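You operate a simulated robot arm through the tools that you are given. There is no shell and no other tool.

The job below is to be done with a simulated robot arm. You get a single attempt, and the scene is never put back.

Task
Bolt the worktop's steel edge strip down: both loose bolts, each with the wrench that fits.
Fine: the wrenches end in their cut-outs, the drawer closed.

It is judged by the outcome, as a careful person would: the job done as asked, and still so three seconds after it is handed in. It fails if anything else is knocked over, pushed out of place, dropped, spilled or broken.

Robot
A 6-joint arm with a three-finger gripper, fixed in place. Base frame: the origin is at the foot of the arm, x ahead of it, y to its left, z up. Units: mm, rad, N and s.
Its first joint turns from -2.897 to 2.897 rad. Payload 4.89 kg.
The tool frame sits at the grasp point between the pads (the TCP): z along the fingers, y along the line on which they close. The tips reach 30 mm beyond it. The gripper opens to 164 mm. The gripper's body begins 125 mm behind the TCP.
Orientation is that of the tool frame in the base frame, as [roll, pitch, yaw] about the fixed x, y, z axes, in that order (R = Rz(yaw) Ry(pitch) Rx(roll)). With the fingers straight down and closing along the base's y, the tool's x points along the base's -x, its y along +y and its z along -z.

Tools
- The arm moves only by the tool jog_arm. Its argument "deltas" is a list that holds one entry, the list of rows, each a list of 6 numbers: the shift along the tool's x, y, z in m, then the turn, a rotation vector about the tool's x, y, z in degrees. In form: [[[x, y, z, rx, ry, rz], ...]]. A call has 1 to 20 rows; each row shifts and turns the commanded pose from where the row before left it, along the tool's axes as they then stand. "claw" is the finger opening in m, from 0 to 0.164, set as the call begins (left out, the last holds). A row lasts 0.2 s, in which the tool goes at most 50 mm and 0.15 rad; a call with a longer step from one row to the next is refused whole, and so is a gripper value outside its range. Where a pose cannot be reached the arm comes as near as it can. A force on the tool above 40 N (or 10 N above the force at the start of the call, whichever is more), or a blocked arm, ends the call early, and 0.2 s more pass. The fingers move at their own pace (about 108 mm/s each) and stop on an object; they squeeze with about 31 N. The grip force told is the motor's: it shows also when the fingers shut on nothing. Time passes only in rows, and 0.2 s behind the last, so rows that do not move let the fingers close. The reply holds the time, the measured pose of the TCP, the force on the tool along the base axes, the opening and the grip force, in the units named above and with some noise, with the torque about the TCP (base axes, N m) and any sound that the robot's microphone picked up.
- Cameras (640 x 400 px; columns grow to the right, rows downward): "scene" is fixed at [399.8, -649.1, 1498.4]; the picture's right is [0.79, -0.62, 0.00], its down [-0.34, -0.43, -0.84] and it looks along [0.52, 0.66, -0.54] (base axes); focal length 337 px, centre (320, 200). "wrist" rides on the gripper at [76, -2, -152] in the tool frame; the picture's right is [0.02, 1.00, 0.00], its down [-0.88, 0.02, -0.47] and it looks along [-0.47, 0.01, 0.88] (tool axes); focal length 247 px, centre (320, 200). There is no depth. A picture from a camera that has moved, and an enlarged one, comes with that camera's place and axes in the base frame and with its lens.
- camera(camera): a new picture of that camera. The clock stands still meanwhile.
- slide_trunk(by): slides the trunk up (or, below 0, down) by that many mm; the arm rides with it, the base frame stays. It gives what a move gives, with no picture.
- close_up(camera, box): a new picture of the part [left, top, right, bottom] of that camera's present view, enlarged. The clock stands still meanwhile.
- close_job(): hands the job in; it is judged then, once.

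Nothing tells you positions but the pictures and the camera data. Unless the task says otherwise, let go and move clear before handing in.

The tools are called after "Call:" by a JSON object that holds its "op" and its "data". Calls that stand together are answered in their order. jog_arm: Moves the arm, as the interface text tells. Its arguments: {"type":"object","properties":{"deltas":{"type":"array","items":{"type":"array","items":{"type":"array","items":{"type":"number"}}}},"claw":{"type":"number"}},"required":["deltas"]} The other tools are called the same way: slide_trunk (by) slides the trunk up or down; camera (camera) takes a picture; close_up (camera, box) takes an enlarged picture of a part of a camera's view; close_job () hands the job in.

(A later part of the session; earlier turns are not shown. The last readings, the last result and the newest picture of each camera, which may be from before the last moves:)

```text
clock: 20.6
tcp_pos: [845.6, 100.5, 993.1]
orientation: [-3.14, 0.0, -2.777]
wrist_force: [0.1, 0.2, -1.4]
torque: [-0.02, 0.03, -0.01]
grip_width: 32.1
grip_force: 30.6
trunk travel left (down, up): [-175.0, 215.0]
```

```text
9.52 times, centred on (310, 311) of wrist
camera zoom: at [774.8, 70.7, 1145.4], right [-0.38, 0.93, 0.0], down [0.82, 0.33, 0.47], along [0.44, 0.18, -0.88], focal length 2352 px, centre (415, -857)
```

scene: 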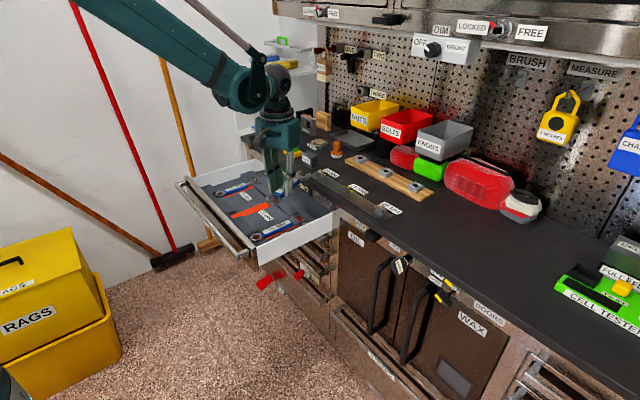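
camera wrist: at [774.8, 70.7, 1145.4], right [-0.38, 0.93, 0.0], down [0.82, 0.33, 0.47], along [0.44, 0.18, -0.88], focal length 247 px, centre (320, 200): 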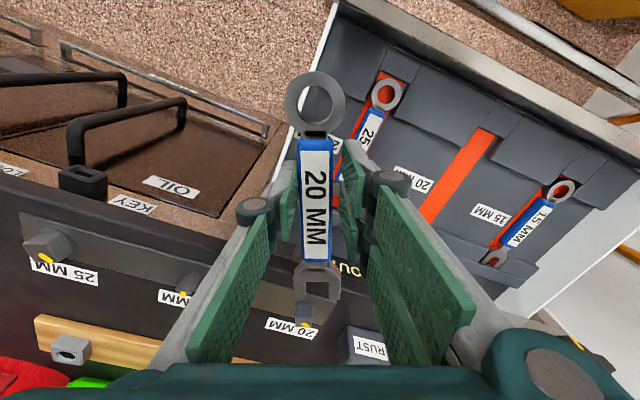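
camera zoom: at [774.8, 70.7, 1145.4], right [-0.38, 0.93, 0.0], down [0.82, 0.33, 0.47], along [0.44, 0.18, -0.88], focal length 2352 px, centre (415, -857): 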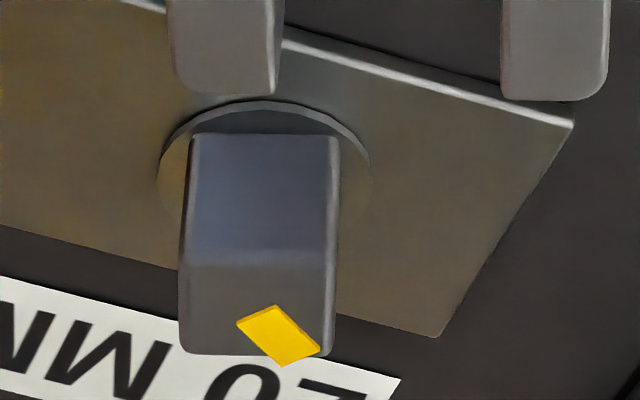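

The bolt lies about 194 mm ahead of the TCP and 17 mm to tool -y, while the jaw is 1.5 mm to tool -y and turned about 1.3° too far. I correct both, lower to head height and creep forward partway.

Call:
{"op": "jog_arm", "data": {"deltas": [[[0, 0, 0, 0, 0, 1.3], [0, -0.0128, 0, 0, 0, 0], [0, 0, 0.0133, 0, 0, 0], [0, 0, 0.0133, 0, 0, 0], [-0.012, 0.0003, 0, 0, 0, 0], [-0.012, 0.0003, 0, 0, 0, 0], [-0.012, 0.0003, 0, 0, 0, 0], [0, 0, 0, 0, 0, 0]]]}}

Call:
{"op": "close_up", "data": {"camera": "wrist", "box": [270, 245, 366, 320]}}

Call:
{"op": "close_up", "data": {"camera": "scene", "box": [285, 150, 365, 205]}}

```text
clock: 22.4
tcp_pos: [882.5, 101.2, 966.5]
orientation: [-3.139, 0.0, -2.797]
wrist_force: [0.1, -0.2, -2.8]
torque: [-0.02, 0.01, 0.0]
grip_width: 32.0
grip_force: 31.6
trunk travel left (down, up): [-175.0, 215.0]
```

```text
5.33 times, centred on (318, 282) of wrist
camera zoom: at [812.0, 73.5, 1118.8], right [-0.36, 0.93, 0.0], down [0.82, 0.31, 0.47], along [0.44, 0.17, -0.88], focal length 1317 px, centre (331, -240)
```

zoom: 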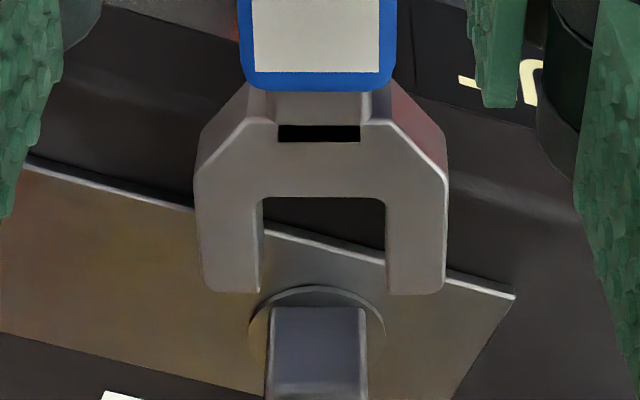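

```text
7.27 times, centred on (325, 178) of scene
camera zoom: at [399.8, -649.1, 1498.4], right [0.79, -0.62, 0.0], down [-0.34, -0.43, -0.84], along [0.52, 0.66, -0.54], focal length 2452 px, centre (284, 364)
```

zoom: 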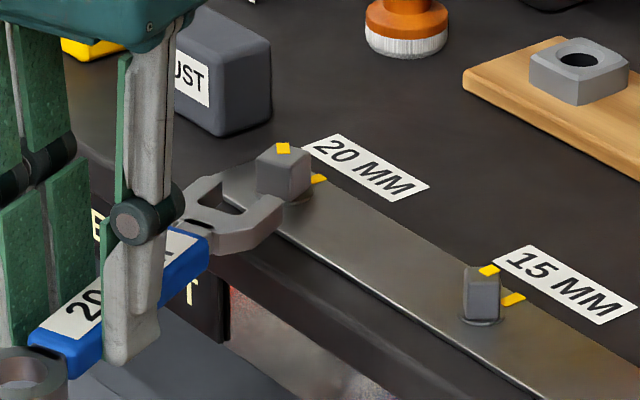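

The jaw lines up with the head. I slide forward about 45 mm in small steps, watching the force.

Call:
{"op": "jog_arm", "data": {"deltas": [[[-0.007, 0, 0, 0, 0, 0], [-0.007, 0, 0, 0, 0, 0], [-0.007, 0, 0, 0, 0, 0], [-0.006, 0, 0, 0, 0, 0], [-0.006, 0, 0, 0, 0, 0], [-0.006, 0, 0, 0, 0, 0], [-0.006, 0, 0, 0, 0, 0], [0, 0, 0, 0, 0, 0]]]}}

Call:
{"op": "close_up", "data": {"camera": "wrist", "box": [270, 245, 366, 320]}}

Call:
{"op": "close_up", "data": {"camera": "scene", "box": [285, 150, 365, 205]}}

```text
clock: 24.2
tcp_pos: [926.4, 115.7, 965.8]
orientation: [-3.141, 0.0, -2.797]
wrist_force: [-0.3, -1.2, -2.2]
torque: [-0.02, 0.07, -0.22]
grip_width: 32.0
grip_force: 30.9
trunk travel left (down, up): [-175.0, 215.0]
```

```text
5.33 times, centred on (318, 282) of wrist
camera zoom: at [854.8, 88.4, 1118.9], right [-0.36, 0.93, 0.0], down [0.82, 0.31, 0.47], along [0.44, 0.17, -0.88], focal length 1317 px, centre (331, -240)
```

zoom: 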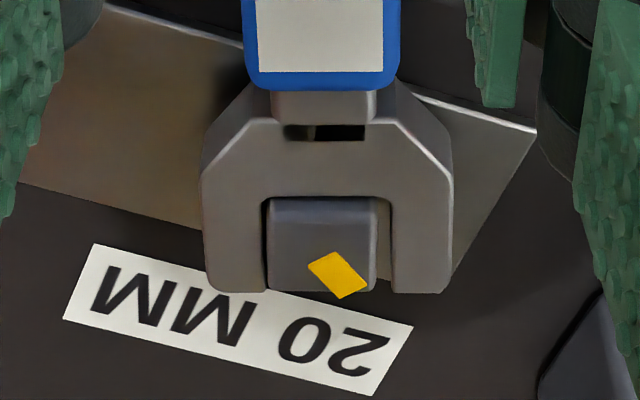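

```text
7.27 times, centred on (325, 178) of scene
camera zoom: at [399.8, -649.1, 1498.4], right [0.79, -0.62, 0.0], down [-0.34, -0.43, -0.84], along [0.52, 0.66, -0.54], focal length 2452 px, centre (284, 364)
```

zoom: 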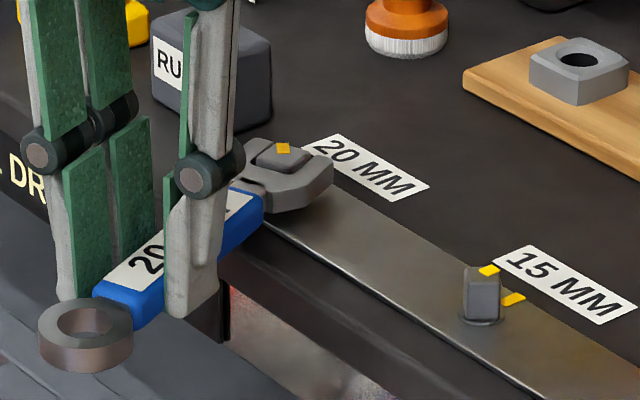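

The jaw is around the head with about 3 mm of play. I now swing clockwise about the bolt axis: 4° per row, with the TCP following an arc of about 112 mm radius.

Call:
{"op": "jog_arm", "data": {"deltas": [[[-0.00027, 0.00783, 0, 0, 0, 4], [-0.00027, 0.00783, 0, 0, 0, 4], [-0.00027, 0.00783, 0, 0, 0, 4], [-0.00027, 0.00783, 0, 0, 0, 4], [0, 0, 0, 0, 0, 0]]]}}

Call:
{"op": "close_up", "data": {"camera": "wrist", "box": [270, 245, 366, 320]}}

```text
clock: 25.4
tcp_pos: [919.1, 146.6, 966.8]
orientation: [3.141, 0.001, -3.078]
wrist_force: [1.4, -6.9, -2.6]
torque: [-0.17, -0.02, -0.68]
grip_width: 32.0
grip_force: 30.4
trunk travel left (down, up): [-175.0, 215.0]
```

```text
5.33 times, centred on (318, 282) of wrist
camera zoom: at [843.5, 139.6, 1119.0], right [-0.08, 1.0, 0.0], down [0.88, 0.07, 0.47], along [0.47, 0.04, -0.88], focal length 1317 px, centre (331, -240)
```

zoom: 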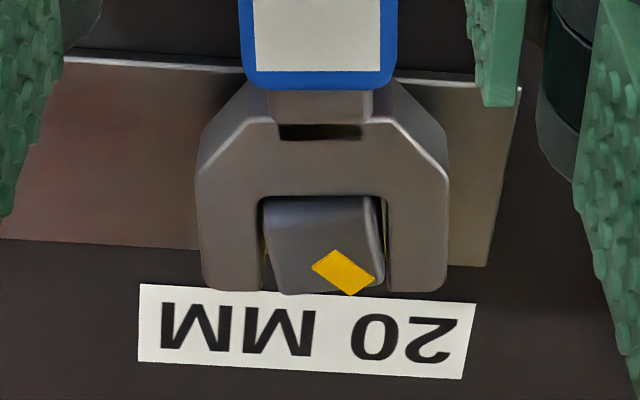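

The slack is taken up and the bolt has begun to turn with modest force. I continue the swing.

Call:
{"op": "jog_arm", "data": {"deltas": [[[-0.00027, 0.00783, 0, 0, 0, 4], [-0.00027, 0.00783, 0, 0, 0, 4], [-0.00027, 0.00783, 0, 0, 0, 4], [-0.00027, 0.00783, 0, 0, 0, 4], [-0.00027, 0.00783, 0, 0, 0, 4], [0, 0, 0, 0, 0, 0]]]}}

Call:
{"op": "close_up", "data": {"camera": "wrist", "box": [270, 245, 366, 320]}}

Call:
{"op": "close_up", "data": {"camera": "scene", "box": [285, 150, 365, 205]}}

```text
clock: 26.8
tcp_pos: [923.2, 185.9, 967.9]
orientation: [-3.141, 0.002, 2.857]
wrist_force: [-9.4, -2.4, -2.3]
torque: [-0.05, 0.36, -0.52]
grip_width: 32.1
grip_force: 30.6
trunk travel left (down, up): [-175.0, 215.0]
```

```text
5.33 times, centred on (318, 282) of wrist
camera zoom: at [850.0, 205.3, 1119.4], right [0.26, 0.97, 0.0], down [0.85, -0.23, 0.47], along [0.46, -0.12, -0.88], focal length 1317 px, centre (331, -240)
```

zoom: 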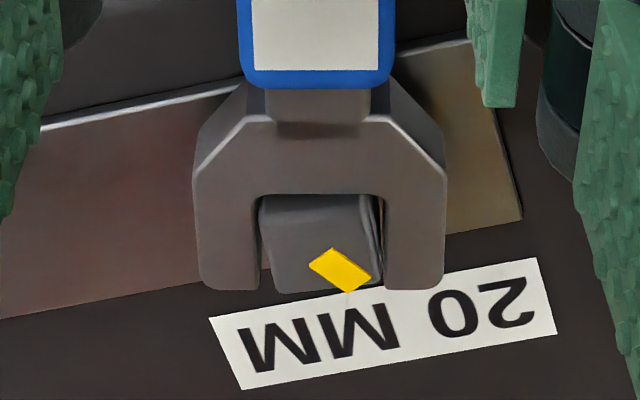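

```text
7.27 times, centred on (325, 178) of scene
camera zoom: at [399.8, -649.1, 1498.4], right [0.79, -0.62, 0.0], down [-0.34, -0.43, -0.84], along [0.52, 0.66, -0.54], focal length 2452 px, centre (284, 364)
```

zoom: 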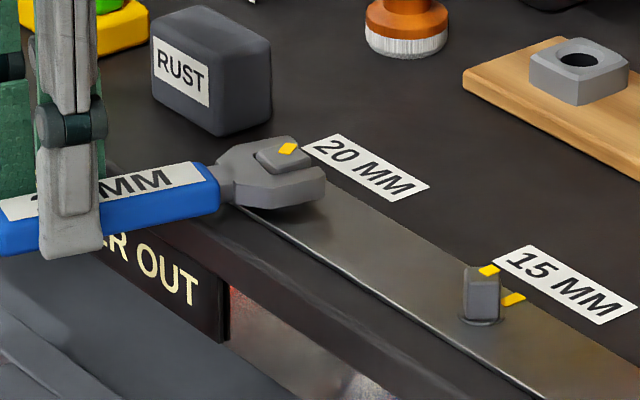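

The bolt turns with the wrench; it now leans a little on the jaw throat, so I back off 1.5 mm and keep swinging.

Call:
{"op": "jog_arm", "data": {"deltas": [[[0.0012, 0.00783, 0, 0, 0, 4], [-0.00027, 0.00783, 0, 0, 0, 4], [-0.00027, 0.00783, 0, 0, 0, 4], [-0.00027, 0.00783, 0, 0, 0, 4], [0, 0, 0, 0, 0, 0]]]}}

Call:
{"op": "close_up", "data": {"camera": "wrist", "box": [270, 245, 366, 320]}}

Call:
{"op": "close_up", "data": {"camera": "scene", "box": [285, 150, 365, 205]}}

```text
clock: 28.0
tcp_pos: [935.6, 214.4, 967.4]
orientation: [3.14, -0.001, 2.576]
wrist_force: [-0.9, -4.1, -1.3]
torque: [-0.14, 0.03, -0.37]
grip_width: 31.7
grip_force: 31.0
trunk travel left (down, up): [-175.0, 215.0]
```

```text
5.33 times, centred on (318, 282) of wrist
camera zoom: at [870.0, 253.1, 1118.9], right [0.52, 0.86, 0.0], down [0.75, -0.46, 0.47], along [0.4, -0.24, -0.88], focal length 1317 px, centre (331, -240)
```

zoom: 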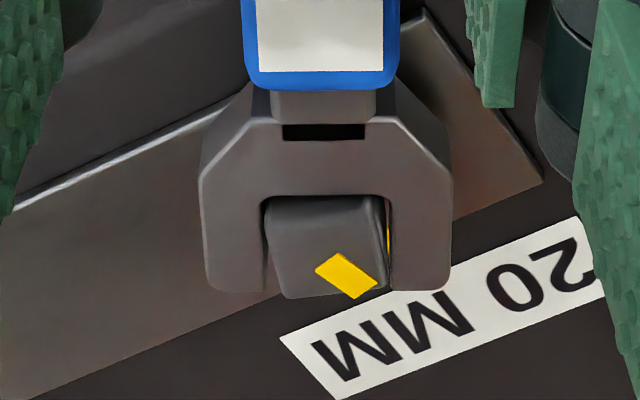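

```text
7.27 times, centred on (325, 178) of scene
camera zoom: at [399.8, -649.1, 1498.4], right [0.79, -0.62, 0.0], down [-0.34, -0.43, -0.84], along [0.52, 0.66, -0.54], focal length 2452 px, centre (284, 364)
```

zoom: 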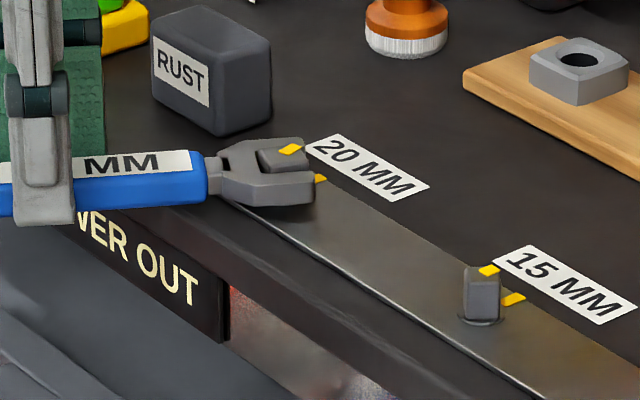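

The mark is now about 14–15° short of its strip mark. I continue in smaller portions, checking that the arm still reaches.

Call:
{"op": "jog_arm", "data": {"deltas": [[[-0.00027, 0.00783, 0, 0, 0, 4], [-0.00027, 0.00783, 0, 0, 0, 4], [0, 0, 0, 0, 0, 0]]]}}

Call:
{"op": "close_up", "data": {"camera": "wrist", "box": [270, 245, 366, 320]}}

Call:
{"op": "close_up", "data": {"camera": "scene", "box": [305, 155, 365, 200]}}

```text
clock: 28.8
tcp_pos: [943.6, 225.8, 967.9]
orientation: [3.141, 0.0, 2.437]
wrist_force: [-8.4, 0.6, -4.4]
torque: [0.1, 0.3, -0.49]
grip_width: 32.1
grip_force: 30.8
trunk travel left (down, up): [-175.0, 215.0]
```

```text
5.33 times, centred on (318, 282) of wrist
camera zoom: at [885.4, 274.8, 1119.3], right [0.63, 0.78, 0.0], down [0.68, -0.56, 0.47], along [0.37, -0.3, -0.88], focal length 1317 px, centre (331, -240)
```

zoom: 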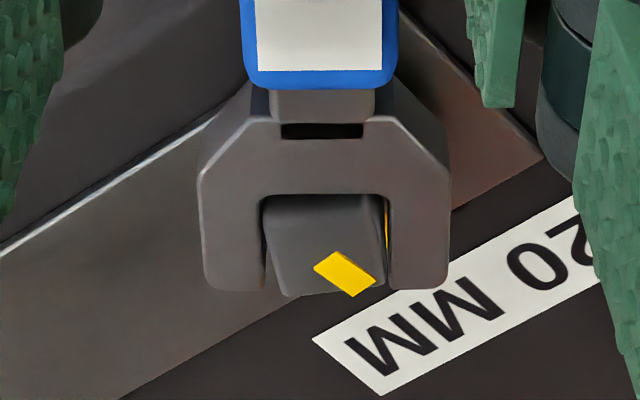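

```text
8.89 times, centred on (335, 178) of scene
camera zoom: at [399.8, -649.1, 1498.4], right [0.79, -0.62, 0.0], down [-0.34, -0.43, -0.84], along [0.52, 0.66, -0.54], focal length 2997 px, centre (187, 400)
```

zoom: 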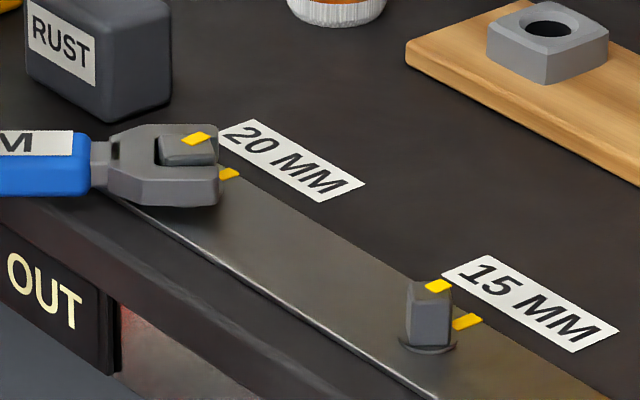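

About 6–7° remain. I make the last part of the swing with a small back-off from the throat.

Call:
{"op": "jog_arm", "data": {"deltas": [[[0.0008, 0.00783, 0, 0, 0, 4], [-0.00015, 0.0049, 0, 0, 0, 2.5], [0, 0, 0, 0, 0, 0]]]}}

Call:
{"op": "close_up", "data": {"camera": "wrist", "box": [270, 245, 366, 320]}}

Call:
{"op": "close_up", "data": {"camera": "scene", "box": [305, 155, 365, 200]}}

```text
clock: 29.6
tcp_pos: [952.3, 237.2, 966.4]
orientation: [3.141, -0.001, 2.323]
wrist_force: [0.2, -6.7, 0.4]
torque: [-0.26, -0.11, -0.38]
grip_width: 31.8
grip_force: 31.1
trunk travel left (down, up): [-175.0, 215.0]
```

```text
5.33 times, centred on (318, 282) of wrist
camera zoom: at [899.6, 290.3, 1119.1], right [0.72, 0.7, 0.0], down [0.62, -0.63, 0.47], along [0.33, -0.34, -0.88], focal length 1317 px, centre (331, -240)
```

zoom: 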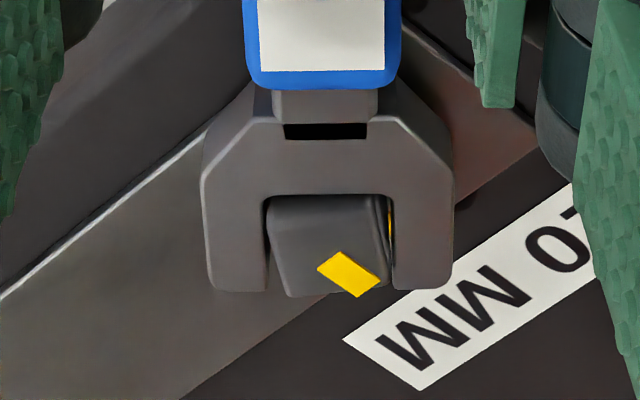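

```text
8.89 times, centred on (335, 178) of scene
camera zoom: at [399.8, -649.1, 1498.4], right [0.79, -0.62, 0.0], down [-0.34, -0.43, -0.84], along [0.52, 0.66, -0.54], focal length 2997 px, centre (187, 400)
```

zoom: 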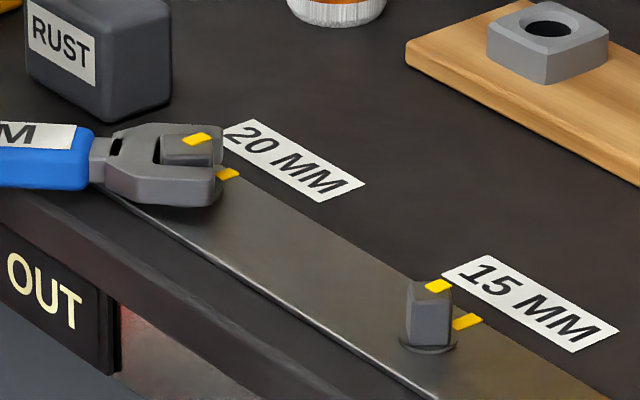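

Call:
{"op": "close_up", "data": {"camera": "scene", "box": [316, 162, 334, 176]}}

Call:
{"op": "close_up", "data": {"camera": "scene", "box": [340, 180, 358, 194]}}

Call:
{"op": "close_up", "data": {"camera": "wrist", "box": [306, 276, 346, 306]}}

```text
16.00 times, centred on (325, 169) of scene
camera zoom: at [399.8, -649.1, 1498.4], right [0.79, -0.62, 0.0], down [-0.34, -0.43, -0.84], along [0.52, 0.66, -0.54], focal length 5394 px, centre (240, 696)
```

zoom: 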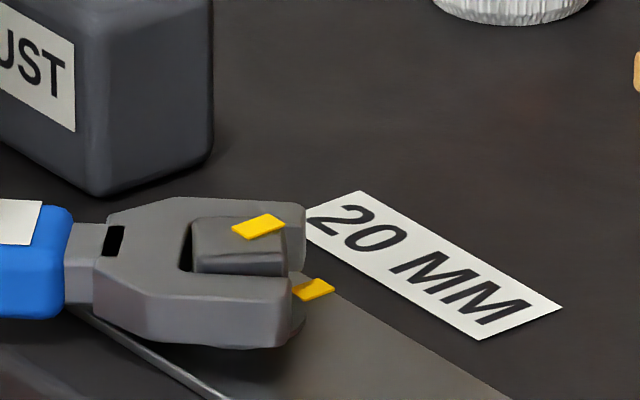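

```text
16.00 times, centred on (349, 187) of scene
camera zoom: at [399.8, -649.1, 1498.4], right [0.79, -0.62, 0.0], down [-0.34, -0.43, -0.84], along [0.52, 0.66, -0.54], focal length 5394 px, centre (-144, 408)
```

zoom: 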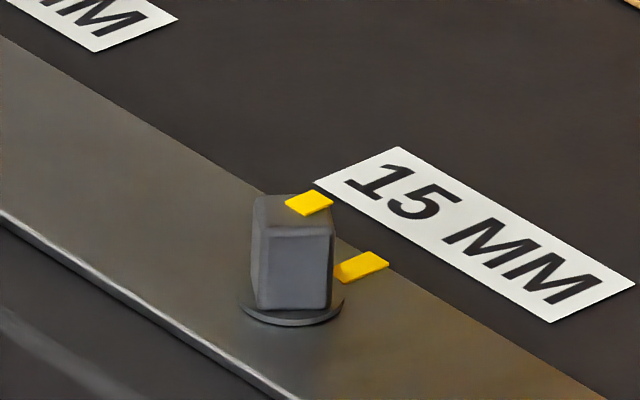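

```text
13.33 times, centred on (326, 291) of wrist
camera zoom: at [899.6, 290.3, 1119.1], right [0.72, 0.7, 0.0], down [0.62, -0.63, 0.47], along [0.33, -0.34, -0.88], focal length 3293 px, centre (240, -1013)
```

zoom: 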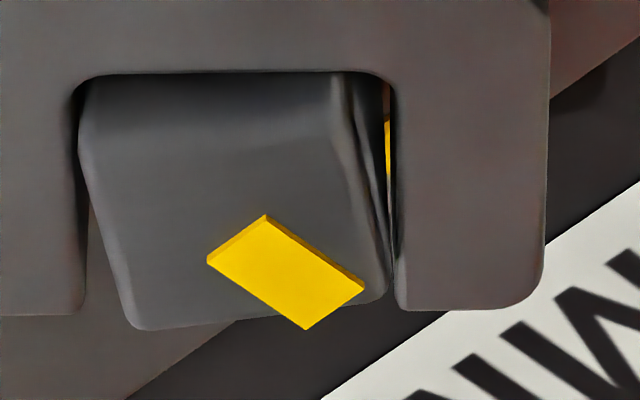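

Call:
{"op": "close_up", "data": {"camera": "scene", "box": [321, 166, 331, 174]}}

Call:
{"op": "close_up", "data": {"camera": "scene", "box": [345, 184, 355, 192]}}

```text
16.00 times, centred on (326, 170) of scene
camera zoom: at [399.8, -649.1, 1498.4], right [0.79, -0.62, 0.0], down [-0.34, -0.43, -0.84], along [0.52, 0.66, -0.54], focal length 5394 px, centre (224, 680)
```

zoom: 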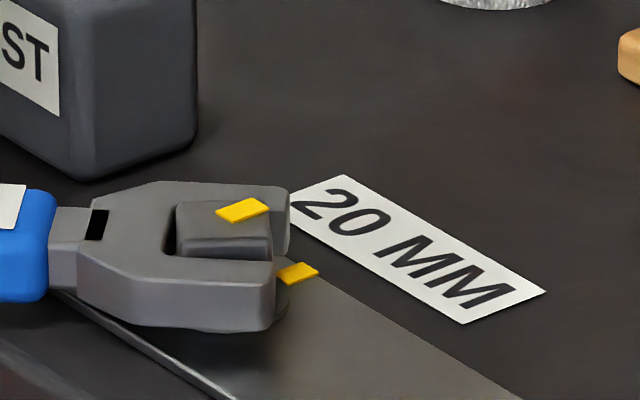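

```text
16.00 times, centred on (350, 188) of scene
camera zoom: at [399.8, -649.1, 1498.4], right [0.79, -0.62, 0.0], down [-0.34, -0.43, -0.84], along [0.52, 0.66, -0.54], focal length 5394 px, centre (-160, 392)
```

zoom: 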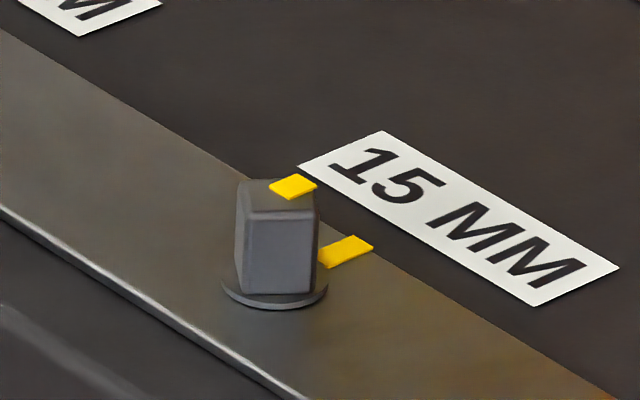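

The head mark now lines up with the strip mark for the 20 mm bolt (both views agree to within about 2°). I ease the wrench back about 12° so it's free of the flats, then withdraw along its axis.

Call:
{"op": "jog_arm", "data": {"deltas": [[[-0.00027, -0.00783, 0, 0, 0, -4], [-0.00027, -0.00783, 0, 0, 0, -4], [-0.00027, -0.00783, 0, 0, 0, -4], [0, 0, 0, 0, 0, 0]]]}}

Call:
{"op": "close_up", "data": {"camera": "wrist", "box": [270, 245, 366, 320]}}

Call:
{"op": "close_up", "data": {"camera": "scene", "box": [316, 162, 334, 176]}}

```text
clock: 30.6
tcp_pos: [938.1, 218.7, 968.0]
orientation: [-3.141, 0.0, 2.535]
wrist_force: [0.8, 0.8, -2.7]
torque: [0.0, 0.0, 0.01]
grip_width: 32.0
grip_force: 30.9
trunk travel left (down, up): [-175.0, 215.0]
```

```text
5.33 times, centred on (318, 282) of wrist
camera zoom: at [873.8, 260.3, 1118.8], right [0.55, 0.83, 0.0], down [0.73, -0.49, 0.47], along [0.39, -0.26, -0.88], focal length 1317 px, centre (331, -240)
```

zoom: 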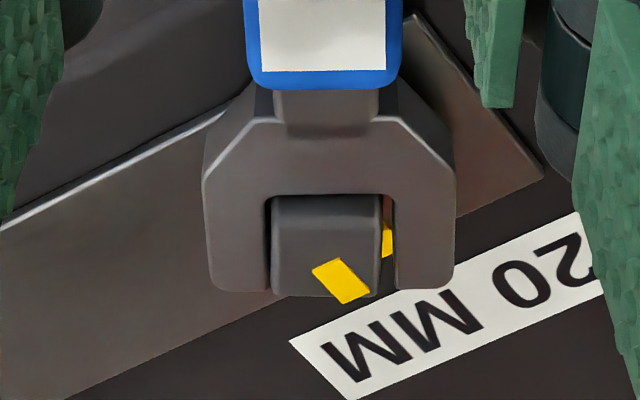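

```text
16.00 times, centred on (325, 169) of scene
camera zoom: at [399.8, -649.1, 1498.4], right [0.79, -0.62, 0.0], down [-0.34, -0.43, -0.84], along [0.52, 0.66, -0.54], focal length 5394 px, centre (240, 696)
```

zoom: 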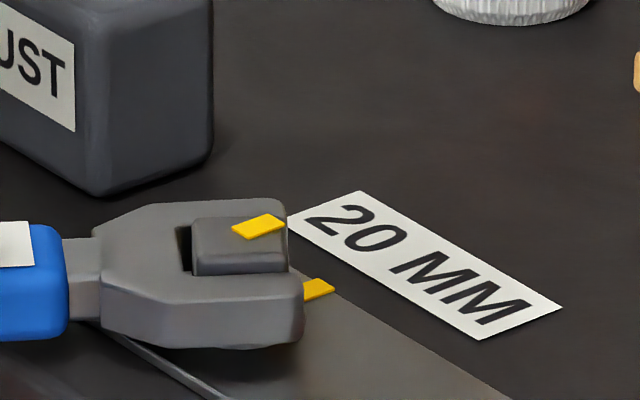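

Free of load and the mark has stayed put. I withdraw straight back and then raise.

Call:
{"op": "jog_arm", "data": {"deltas": [[[0.006, 0, 0, 0, 0, 0], [0.008, 0, 0, 0, 0, 0], [0.012, 0, 0, 0, 0, 0], [0.015, 0, 0, 0, 0, 0], [0.02, 0, 0, 0, 0, 0], [0, 0, -0.02, 0, 0, 0], [0, 0, -0.02, 0, 0, 0], [0, 0, 0, 0, 0, 0]]]}}

Call:
{"op": "camera", "data": {"camera": "wrist"}}

Call:
{"op": "close_up", "data": {"camera": "scene", "box": [316, 162, 334, 176]}}

```text
clock: 32.4
tcp_pos: [887.4, 252.7, 1006.4]
orientation: [3.14, 0.0, 2.533]
wrist_force: [-0.8, 0.4, -1.5]
torque: [0.04, -0.04, 0.01]
grip_width: 31.7
grip_force: 31.0
trunk travel left (down, up): [-175.0, 215.0]
```

```text
taken
camera wrist: at [823.9, 295.1, 1159.3], right [0.55, 0.83, 0.0], down [0.73, -0.49, 0.47], along [0.39, -0.26, -0.88], focal length 247 px, centre (320, 200)
```

wrist: 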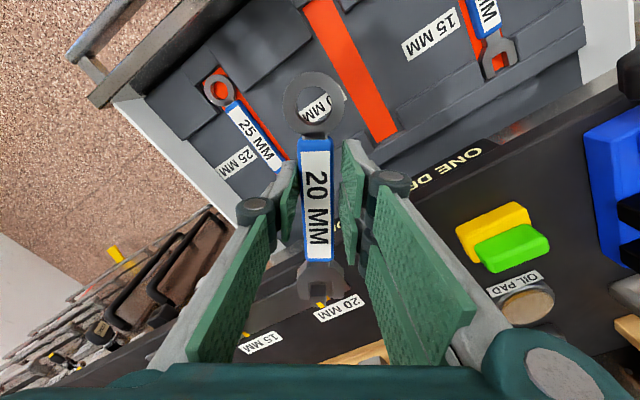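

```text
16.00 times, centred on (325, 169) of scene
camera zoom: at [399.8, -649.1, 1498.4], right [0.79, -0.62, 0.0], down [-0.34, -0.43, -0.84], along [0.52, 0.66, -0.54], focal length 5394 px, centre (240, 696)
```

zoom: 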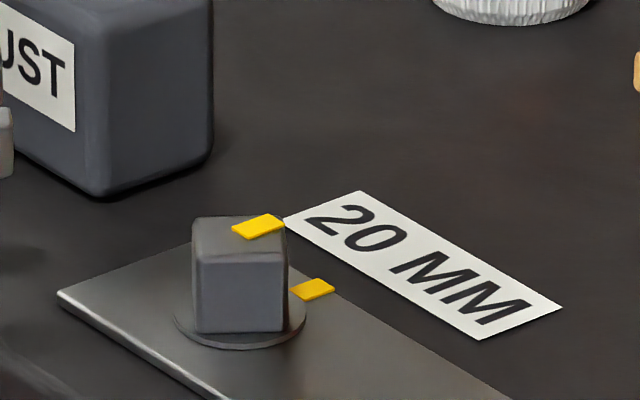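

The 20 mm head and strip marks look parallel. I'll square the wrench up and take a clearer overhead check of the mark before returning the wrench.

Call:
{"op": "jog_arm", "data": {"deltas": [[[-0.0056, -0.043, 0, 0, 0, 0], [-0.0056, -0.043, 0, 0, 0, 0], [0, 0, 0, 0, 0, -7], [0, 0, 0, 0, 0, -7], [0, 0, 0, 0, 0, -7], [0, 0, 0, 0, 0, -7], [0, 0, 0, 0, 0, -6.9], [0, 0, 0, 0, 0, 0]]]}}

Call:
{"op": "camera", "data": {"camera": "wrist"}}

Call:
{"op": "close_up", "data": {"camera": "wrist", "box": [270, 290, 318, 324]}}

```text
clock: 34.2
tcp_pos: [846.4, 177.3, 1006.3]
orientation: [-3.141, -0.001, -3.137]
wrist_force: [-0.2, -0.2, -2.2]
torque: [-0.02, 0.03, 0.02]
grip_width: 31.5
grip_force: 31.4
trunk travel left (down, up): [-175.0, 215.0]
```

```text
taken
camera wrist: at [771.5, 174.5, 1158.8], right [-0.02, 1.0, 0.0], down [0.88, 0.02, 0.47], along [0.47, 0.01, -0.88], focal length 247 px, centre (320, 200)
```

wrist: 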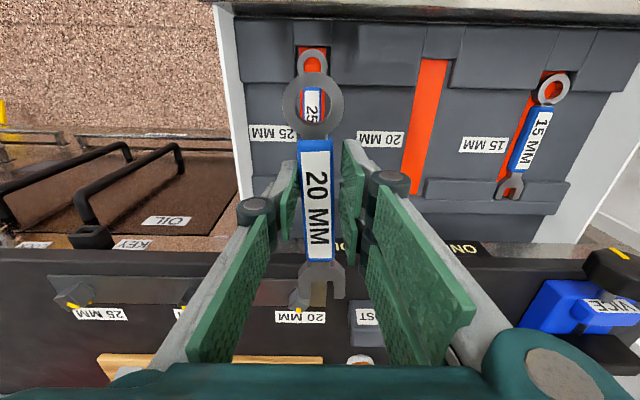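

```text
11.76 times, centred on (294, 307) of wrist
camera zoom: at [771.5, 174.5, 1158.8], right [-0.02, 1.0, 0.0], down [0.88, 0.02, 0.47], along [0.47, 0.01, -0.88], focal length 2906 px, centre (626, -1059)
```

zoom: 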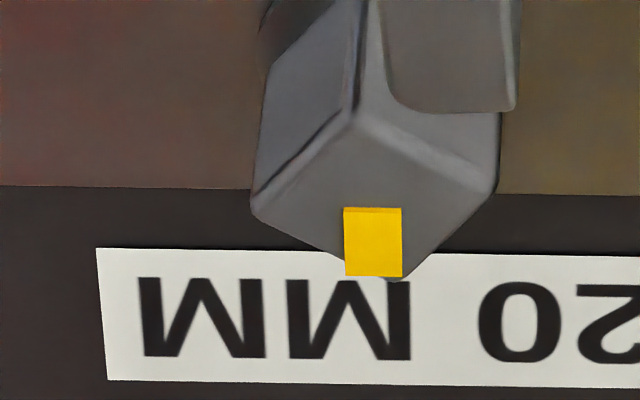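

Measured from overhead, the 20 mm mark points along +x to within about 1°, so that bolt is done. Now I measure how the wrench sits in the gripper, to return it to its cut-out.

Call:
{"op": "close_up", "data": {"camera": "wrist", "box": [286, 255, 350, 303]}}

Call:
{"op": "close_up", "data": {"camera": "wrist", "box": [276, 60, 356, 140]}}

Call:
{"op": "close_up", "data": {"camera": "wrist", "box": [380, 20, 480, 240]}}

```text
8.33 times, centred on (318, 279) of wrist
camera zoom: at [771.5, 174.5, 1158.8], right [-0.02, 1.0, 0.0], down [0.88, 0.02, 0.47], along [0.47, 0.01, -0.88], focal length 2058 px, centre (337, -458)
```

zoom: 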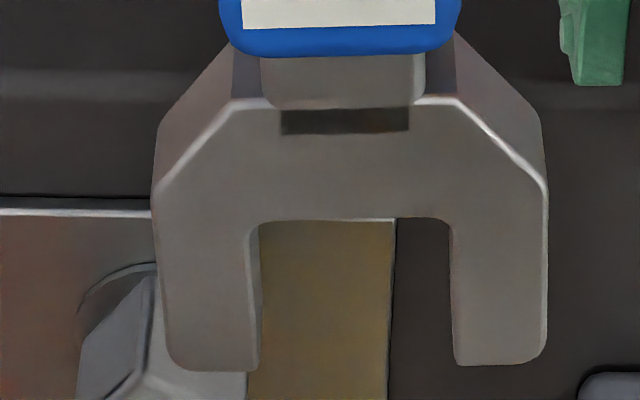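

```text
5.00 times, centred on (316, 100) of wrist
camera zoom: at [771.5, 174.5, 1158.8], right [-0.02, 1.0, 0.0], down [0.88, 0.02, 0.47], along [0.47, 0.01, -0.88], focal length 1235 px, centre (340, 700)
```

zoom: 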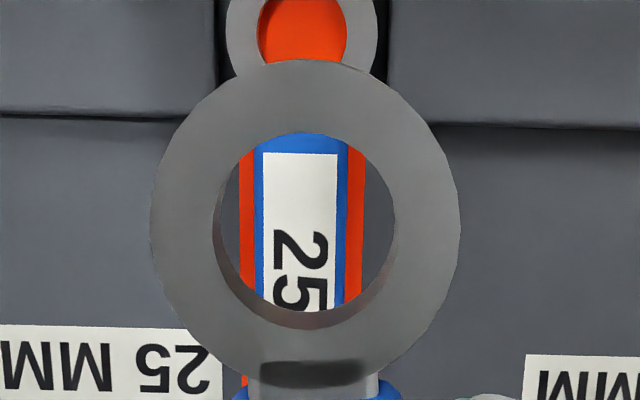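

```text
1.82 times, centred on (430, 130) of wrist
camera zoom: at [771.5, 174.5, 1158.8], right [-0.02, 1.0, 0.0], down [0.88, 0.02, 0.47], along [0.47, 0.01, -0.88], focal length 449 px, centre (120, 327)
```

zoom: 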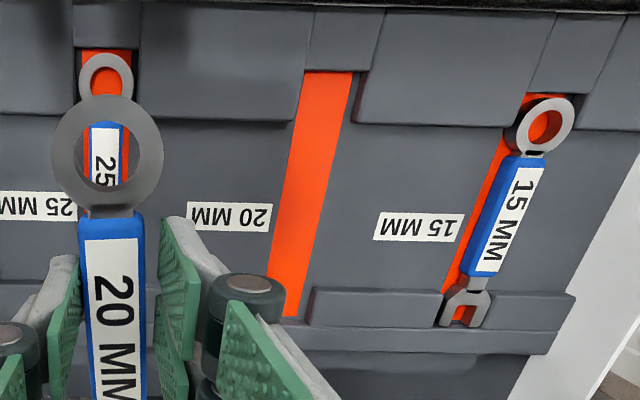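

The wrench has turned about 3° in the grip (jaw toward tool +y), so I rotate the tool to compensate. I then go above the 20 mm cut-out, slightly back from the worktop edge, and lower partway.

Call:
{"op": "jog_arm", "data": {"deltas": [[[0, 0, 0, 0, 0, 3.26], [0.0081, 0.03845, 0, 0, 0, 0], [0.0081, 0.03845, 0, 0, 0, 0], [0.0081, 0.03845, 0, 0, 0, 0], [0.0081, 0.03845, 0, 0, 0, 0], [0, 0, 0.0365, 0, 0, 0], [0, 0, 0.0365, 0, 0, 0], [0, 0, 0.0365, 0, 0, 0], [0, 0, 0.0365, 0, 0, 0], [0, 0, 0, 0, 0, 0]]]}}

Call:
{"op": "camera", "data": {"camera": "wrist"}}

Call:
{"op": "close_up", "data": {"camera": "wrist", "box": [250, 40, 390, 140]}}

Call:
{"op": "close_up", "data": {"camera": "wrist", "box": [260, 220, 380, 310]}}

Call:
{"op": "close_up", "data": {"camera": "scene", "box": [215, 160, 315, 240]}}

```text
clock: 36.4
tcp_pos: [823.5, 331.0, 861.3]
orientation: [-3.141, 0.0, 3.086]
wrist_force: [0.2, -0.5, -2.2]
torque: [0.02, 0.1, -0.03]
grip_width: 31.6
grip_force: 30.9
trunk travel left (down, up): [-175.0, 215.0]
```

```text
taken
camera wrist: at [746.9, 332.8, 1013.0], right [0.03, 1.0, 0.0], down [0.88, -0.03, 0.47], along [0.47, -0.02, -0.88], focal length 247 px, centre (320, 200)
```

wrist: 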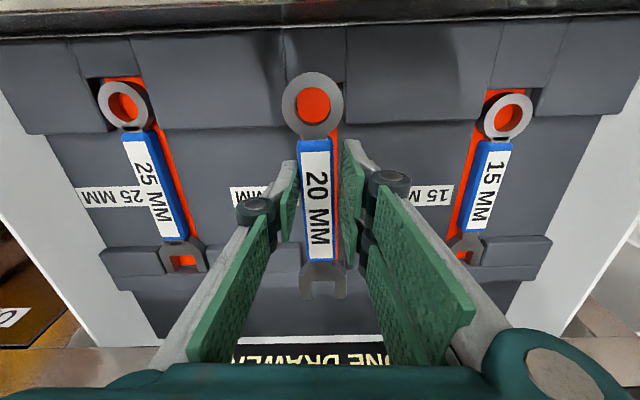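

```text
4.00 times, centred on (320, 90) of wrist
camera zoom: at [746.9, 332.8, 1013.0], right [0.03, 1.0, 0.0], down [0.88, -0.03, 0.47], along [0.47, -0.02, -0.88], focal length 988 px, centre (320, 640)
```

zoom: 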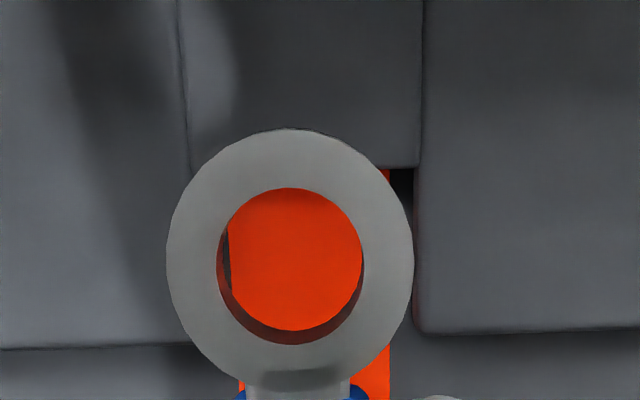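

```text
4.44 times, centred on (320, 265) of wrist
camera zoom: at [746.9, 332.8, 1013.0], right [0.03, 1.0, 0.0], down [0.88, -0.03, 0.47], along [0.47, -0.02, -0.88], focal length 1098 px, centre (320, -89)
```

zoom: 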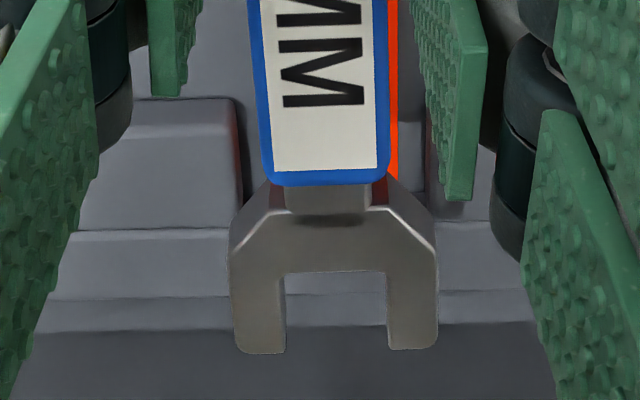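

```text
5.00 times, centred on (265, 200) of scene
camera zoom: at [399.8, -649.1, 1498.4], right [0.79, -0.62, 0.0], down [-0.34, -0.43, -0.84], along [0.52, 0.66, -0.54], focal length 1686 px, centre (595, 200)
```

zoom: 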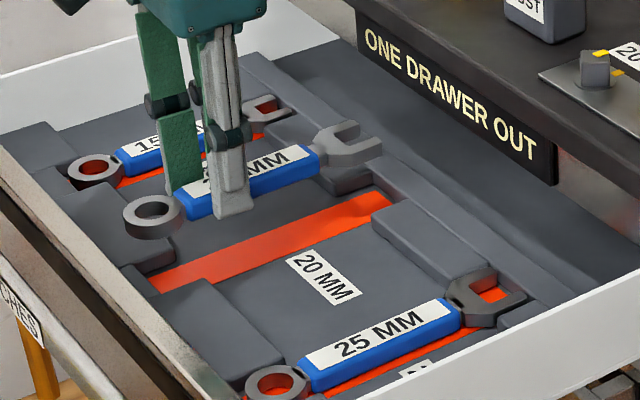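

The wrench is nearly lined up with its cut-out (needs about +1.3 mm in y and 0.5° clockwise). I apply that, move forward over the recess and lower closer.

Call:
{"op": "jog_arm", "data": {"deltas": [[[0, 0, 0, 0, 0, 0.5], [-0.006, 0.001, 0.01, 0, 0, 0], [-0.0058, 0.001, 0.013, 0, 0, 0], [0, 0, 0.01, 0, 0, 0], [0, 0, 0, 0, 0, 0]]]}}

Call:
{"op": "camera", "data": {"camera": "wrist"}}

Call:
{"op": "close_up", "data": {"camera": "wrist", "box": [250, 40, 390, 140]}}

Call:
{"op": "close_up", "data": {"camera": "wrist", "box": [260, 220, 380, 310]}}

Call:
{"op": "close_up", "data": {"camera": "scene", "box": [225, 180, 305, 235]}}

```text
clock: 37.6
tcp_pos: [835.3, 333.0, 827.3]
orientation: [-3.14, 0.0, 3.077]
wrist_force: [-1.0, -0.6, -2.3]
torque: [-0.04, 0.05, 0.03]
grip_width: 31.3
grip_force: 31.0
trunk travel left (down, up): [-175.0, 215.0]
```

```text
taken
camera wrist: at [759.4, 335.9, 979.6], right [0.04, 1.0, 0.0], down [0.88, -0.04, 0.47], along [0.47, -0.02, -0.88], focal length 247 px, centre (320, 200)
```

wrist: 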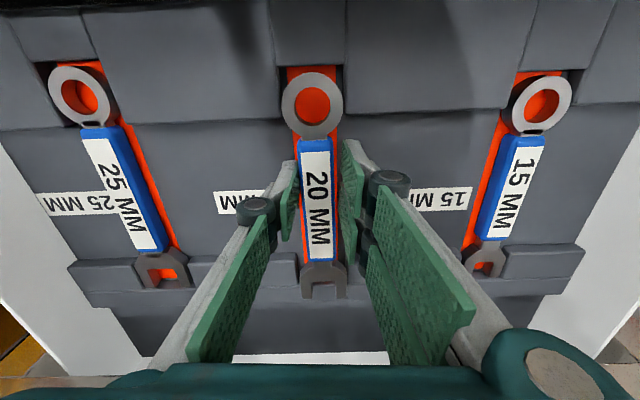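

```text
4.00 times, centred on (320, 90) of wrist
camera zoom: at [759.4, 335.9, 979.6], right [0.04, 1.0, 0.0], down [0.88, -0.04, 0.47], along [0.47, -0.02, -0.88], focal length 988 px, centre (320, 640)
```

zoom: 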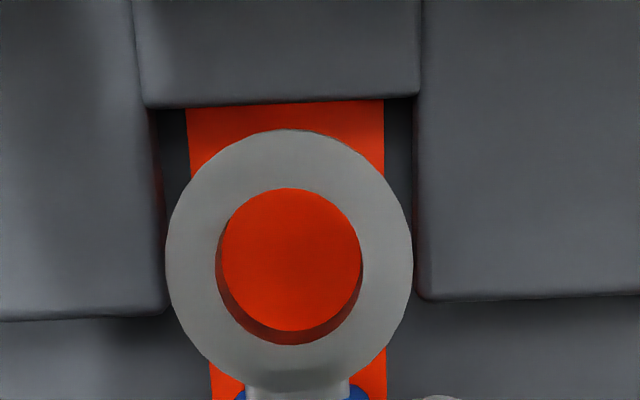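

```text
4.44 times, centred on (320, 265) of wrist
camera zoom: at [759.4, 335.9, 979.6], right [0.04, 1.0, 0.0], down [0.88, -0.04, 0.47], along [0.47, -0.02, -0.88], focal length 1098 px, centre (320, -89)
```

zoom: 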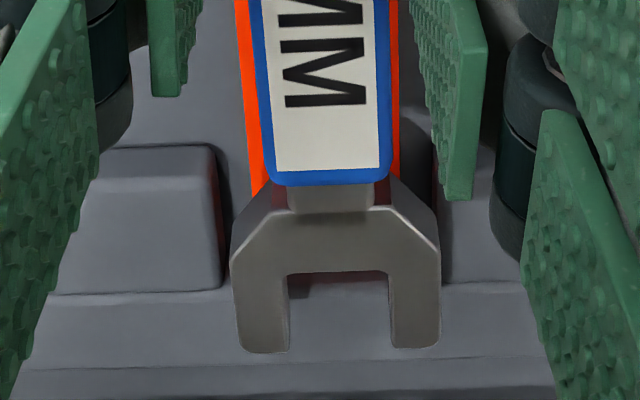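

```text
7.27 times, centred on (265, 208) of scene
camera zoom: at [399.8, -649.1, 1498.4], right [0.79, -0.62, 0.0], down [-0.34, -0.43, -0.84], along [0.52, 0.66, -0.54], focal length 2452 px, centre (720, 146)
```

zoom: 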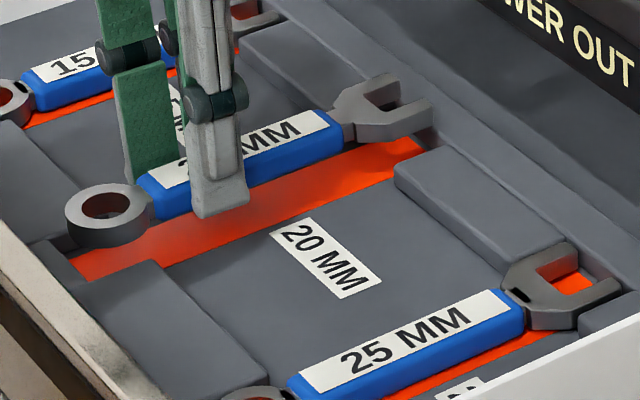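

At this height the ring has room all round and the jaw is about 1–2 mm to +y. I correct by -1.1 mm in y, 0.4° clockwise and 1.5 mm back, then lower slowly toward the tray.

Call:
{"op": "jog_arm", "data": {"deltas": [[[0.0015, -0.0011, 0.002, 0, 0, 0.4], [0, 0, 0.005, 0, 0, 0], [0, 0, 0.004, 0, 0, 0], [0, 0, 0.003, 0, 0, 0], [0, 0, 0, 0, 0, 0]]]}}

Call:
{"op": "camera", "data": {"camera": "wrist"}}

Call:
{"op": "close_up", "data": {"camera": "wrist", "box": [250, 40, 390, 140]}}

Call:
{"op": "close_up", "data": {"camera": "wrist", "box": [260, 220, 380, 310]}}

```text
clock: 38.8
tcp_pos: [834.0, 332.4, 814.7]
orientation: [3.142, 0.0, 3.07]
wrist_force: [-0.2, -0.6, -1.9]
torque: [-0.02, 0.05, 0.03]
grip_width: 31.6
grip_force: 30.7
trunk travel left (down, up): [-175.0, 215.0]
```

```text
taken
camera wrist: at [757.7, 335.7, 965.6], right [0.05, 1.0, 0.0], down [0.88, -0.04, 0.47], along [0.47, -0.02, -0.88], focal length 247 px, centre (320, 200)
```

wrist: 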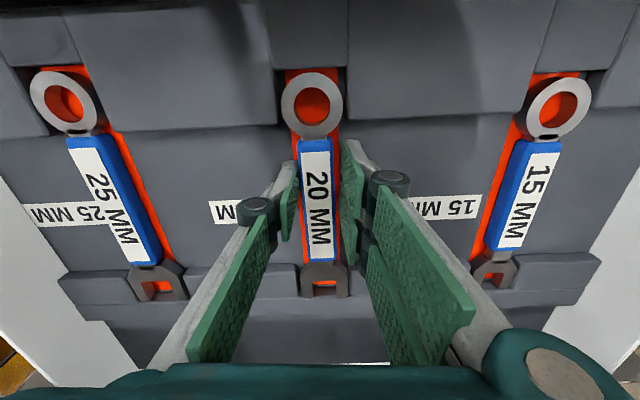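

```text
4.00 times, centred on (320, 90) of wrist
camera zoom: at [757.7, 335.7, 965.6], right [0.05, 1.0, 0.0], down [0.88, -0.04, 0.47], along [0.47, -0.02, -0.88], focal length 988 px, centre (320, 640)
```

zoom: 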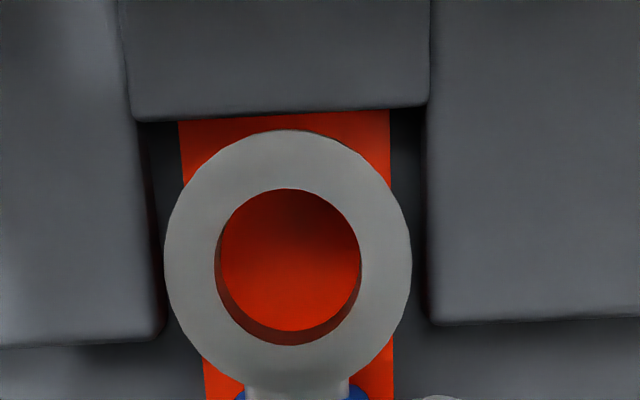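

```text
4.44 times, centred on (320, 265) of wrist
camera zoom: at [757.7, 335.7, 965.6], right [0.05, 1.0, 0.0], down [0.88, -0.04, 0.47], along [0.47, -0.02, -0.88], focal length 1098 px, centre (320, -89)
```

zoom: 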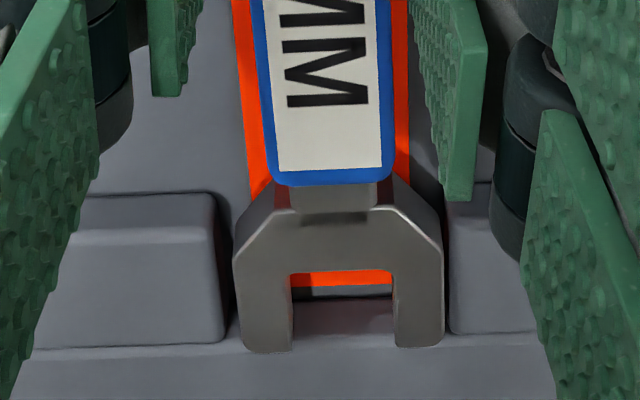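

The wrench is inside its recess outline with clearance on every side. A last half-degree trim, then I lower until it rests.

Call:
{"op": "jog_arm", "data": {"deltas": [[[0, 0.0003, 0.001, 0, 0, 0.5], [0, 0, 0.002, 0, 0, 0], [0, 0, 0.002, 0, 0, 0], [0, 0, 0, 0, 0, 0]]]}}

Call:
{"op": "jog_arm", "data": {"deltas": [[[0, 0, 0.001, 0, 0, 0], [0, 0, 0.001, 0, 0, 0], [0, 0, 0, 0, 0, 0]]]}}

Call:
{"op": "close_up", "data": {"camera": "wrist", "box": [250, 40, 390, 140]}}

Call:
{"op": "close_up", "data": {"camera": "wrist", "box": [260, 220, 380, 310]}}

Call:
{"op": "close_up", "data": {"camera": "scene", "box": [225, 180, 305, 235]}}

```text
clock: 39.8
tcp_pos: [835.2, 332.3, 809.0]
orientation: [-3.141, 0.0, 3.061]
wrist_force: [-0.1, 0.2, -3.1]
torque: [-0.01, 0.06, 0.02]
grip_width: 31.2
grip_force: 30.7
trunk travel left (down, up): [-175.0, 215.0]
```

```text
clock: 40.6
tcp_pos: [833.5, 332.7, 807.5]
orientation: [3.14, 0.0, 3.061]
wrist_force: [2.1, -1.9, 6.4]
torque: [-0.12, -0.61, -0.11]
grip_width: 31.2
grip_force: 31.1
trunk travel left (down, up): [-175.0, 215.0]
```

```text
4.00 times, centred on (320, 90) of wrist
camera zoom: at [757.8, 336.2, 959.0], right [0.06, 1.0, 0.0], down [0.88, -0.05, 0.47], along [0.47, -0.03, -0.88], focal length 988 px, centre (320, 640)
```

zoom: 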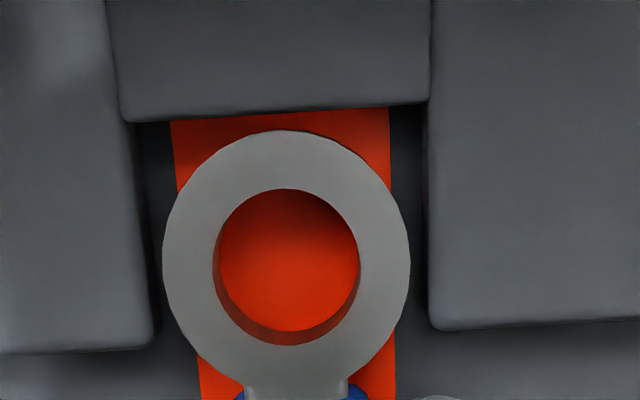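

```text
4.44 times, centred on (320, 265) of wrist
camera zoom: at [757.8, 336.2, 959.0], right [0.06, 1.0, 0.0], down [0.88, -0.05, 0.47], along [0.47, -0.03, -0.88], focal length 1098 px, centre (320, -89)
```

zoom: 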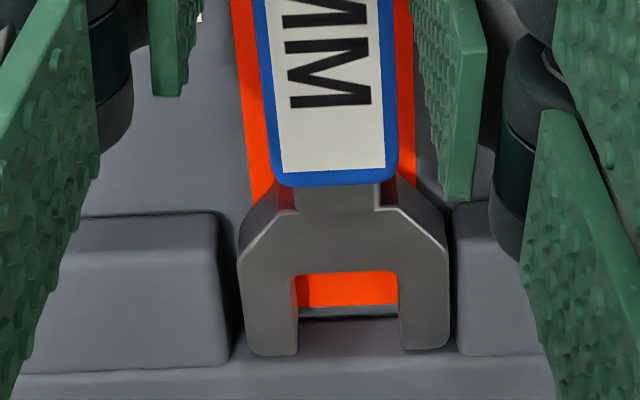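

```text
7.27 times, centred on (265, 208) of scene
camera zoom: at [399.8, -649.1, 1498.4], right [0.79, -0.62, 0.0], down [-0.34, -0.43, -0.84], along [0.52, 0.66, -0.54], focal length 2452 px, centre (720, 146)
```

zoom: 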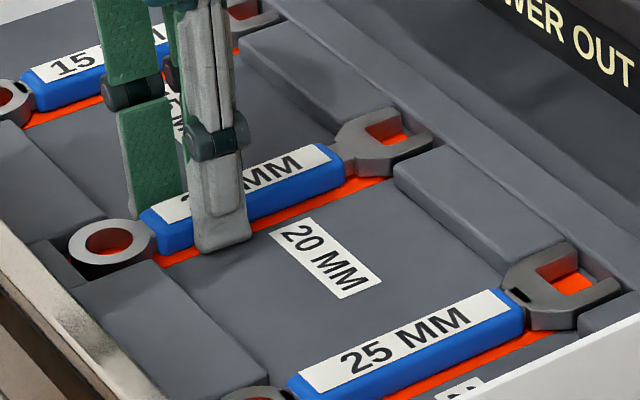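

The jaw end has just touched down in its recess. I release the 20 mm wrench.

Call:
{"op": "jog_arm", "data": {"deltas": [[[0, 0, 0, 0, 0, 0], [0, 0, 0, 0, 0, 0], [0, 0, 0, 0, 0, 0]]], "claw": 0.07}}

Call:
{"op": "close_up", "data": {"camera": "wrist", "box": [240, 50, 400, 310]}}

Call:
{"op": "close_up", "data": {"camera": "scene", "box": [225, 180, 305, 235]}}

```text
clock: 41.4
tcp_pos: [834.0, 331.8, 806.3]
orientation: [3.141, 0.001, 3.062]
wrist_force: [-0.2, -0.1, -0.7]
torque: [0.0, 0.03, 0.03]
grip_width: 69.9
grip_force: 0.1
trunk travel left (down, up): [-175.0, 215.0]
```

```text
1.54 times, centred on (320, 180) of wrist
camera zoom: at [757.8, 336.4, 958.8], right [0.06, 1.0, 0.0], down [0.88, -0.05, 0.47], along [0.47, -0.03, -0.88], focal length 380 px, centre (320, 231)
```

zoom: 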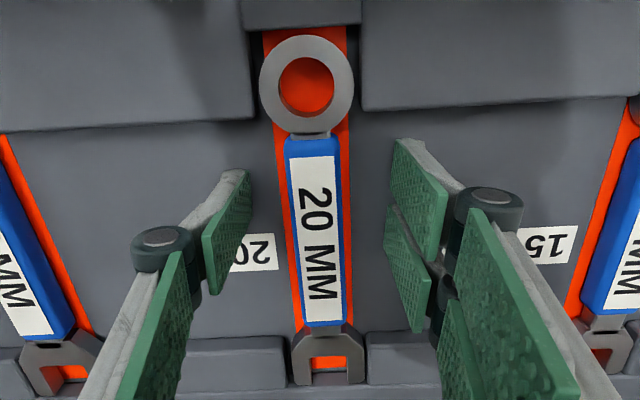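

```text
7.27 times, centred on (265, 208) of scene
camera zoom: at [399.8, -649.1, 1498.4], right [0.79, -0.62, 0.0], down [-0.34, -0.43, -0.84], along [0.52, 0.66, -0.54], focal length 2452 px, centre (720, 146)
```

zoom: 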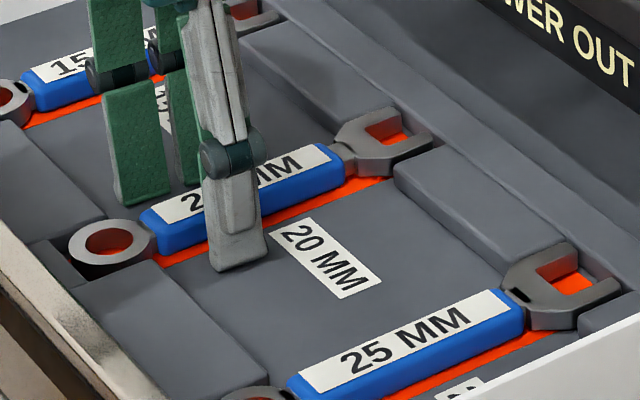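

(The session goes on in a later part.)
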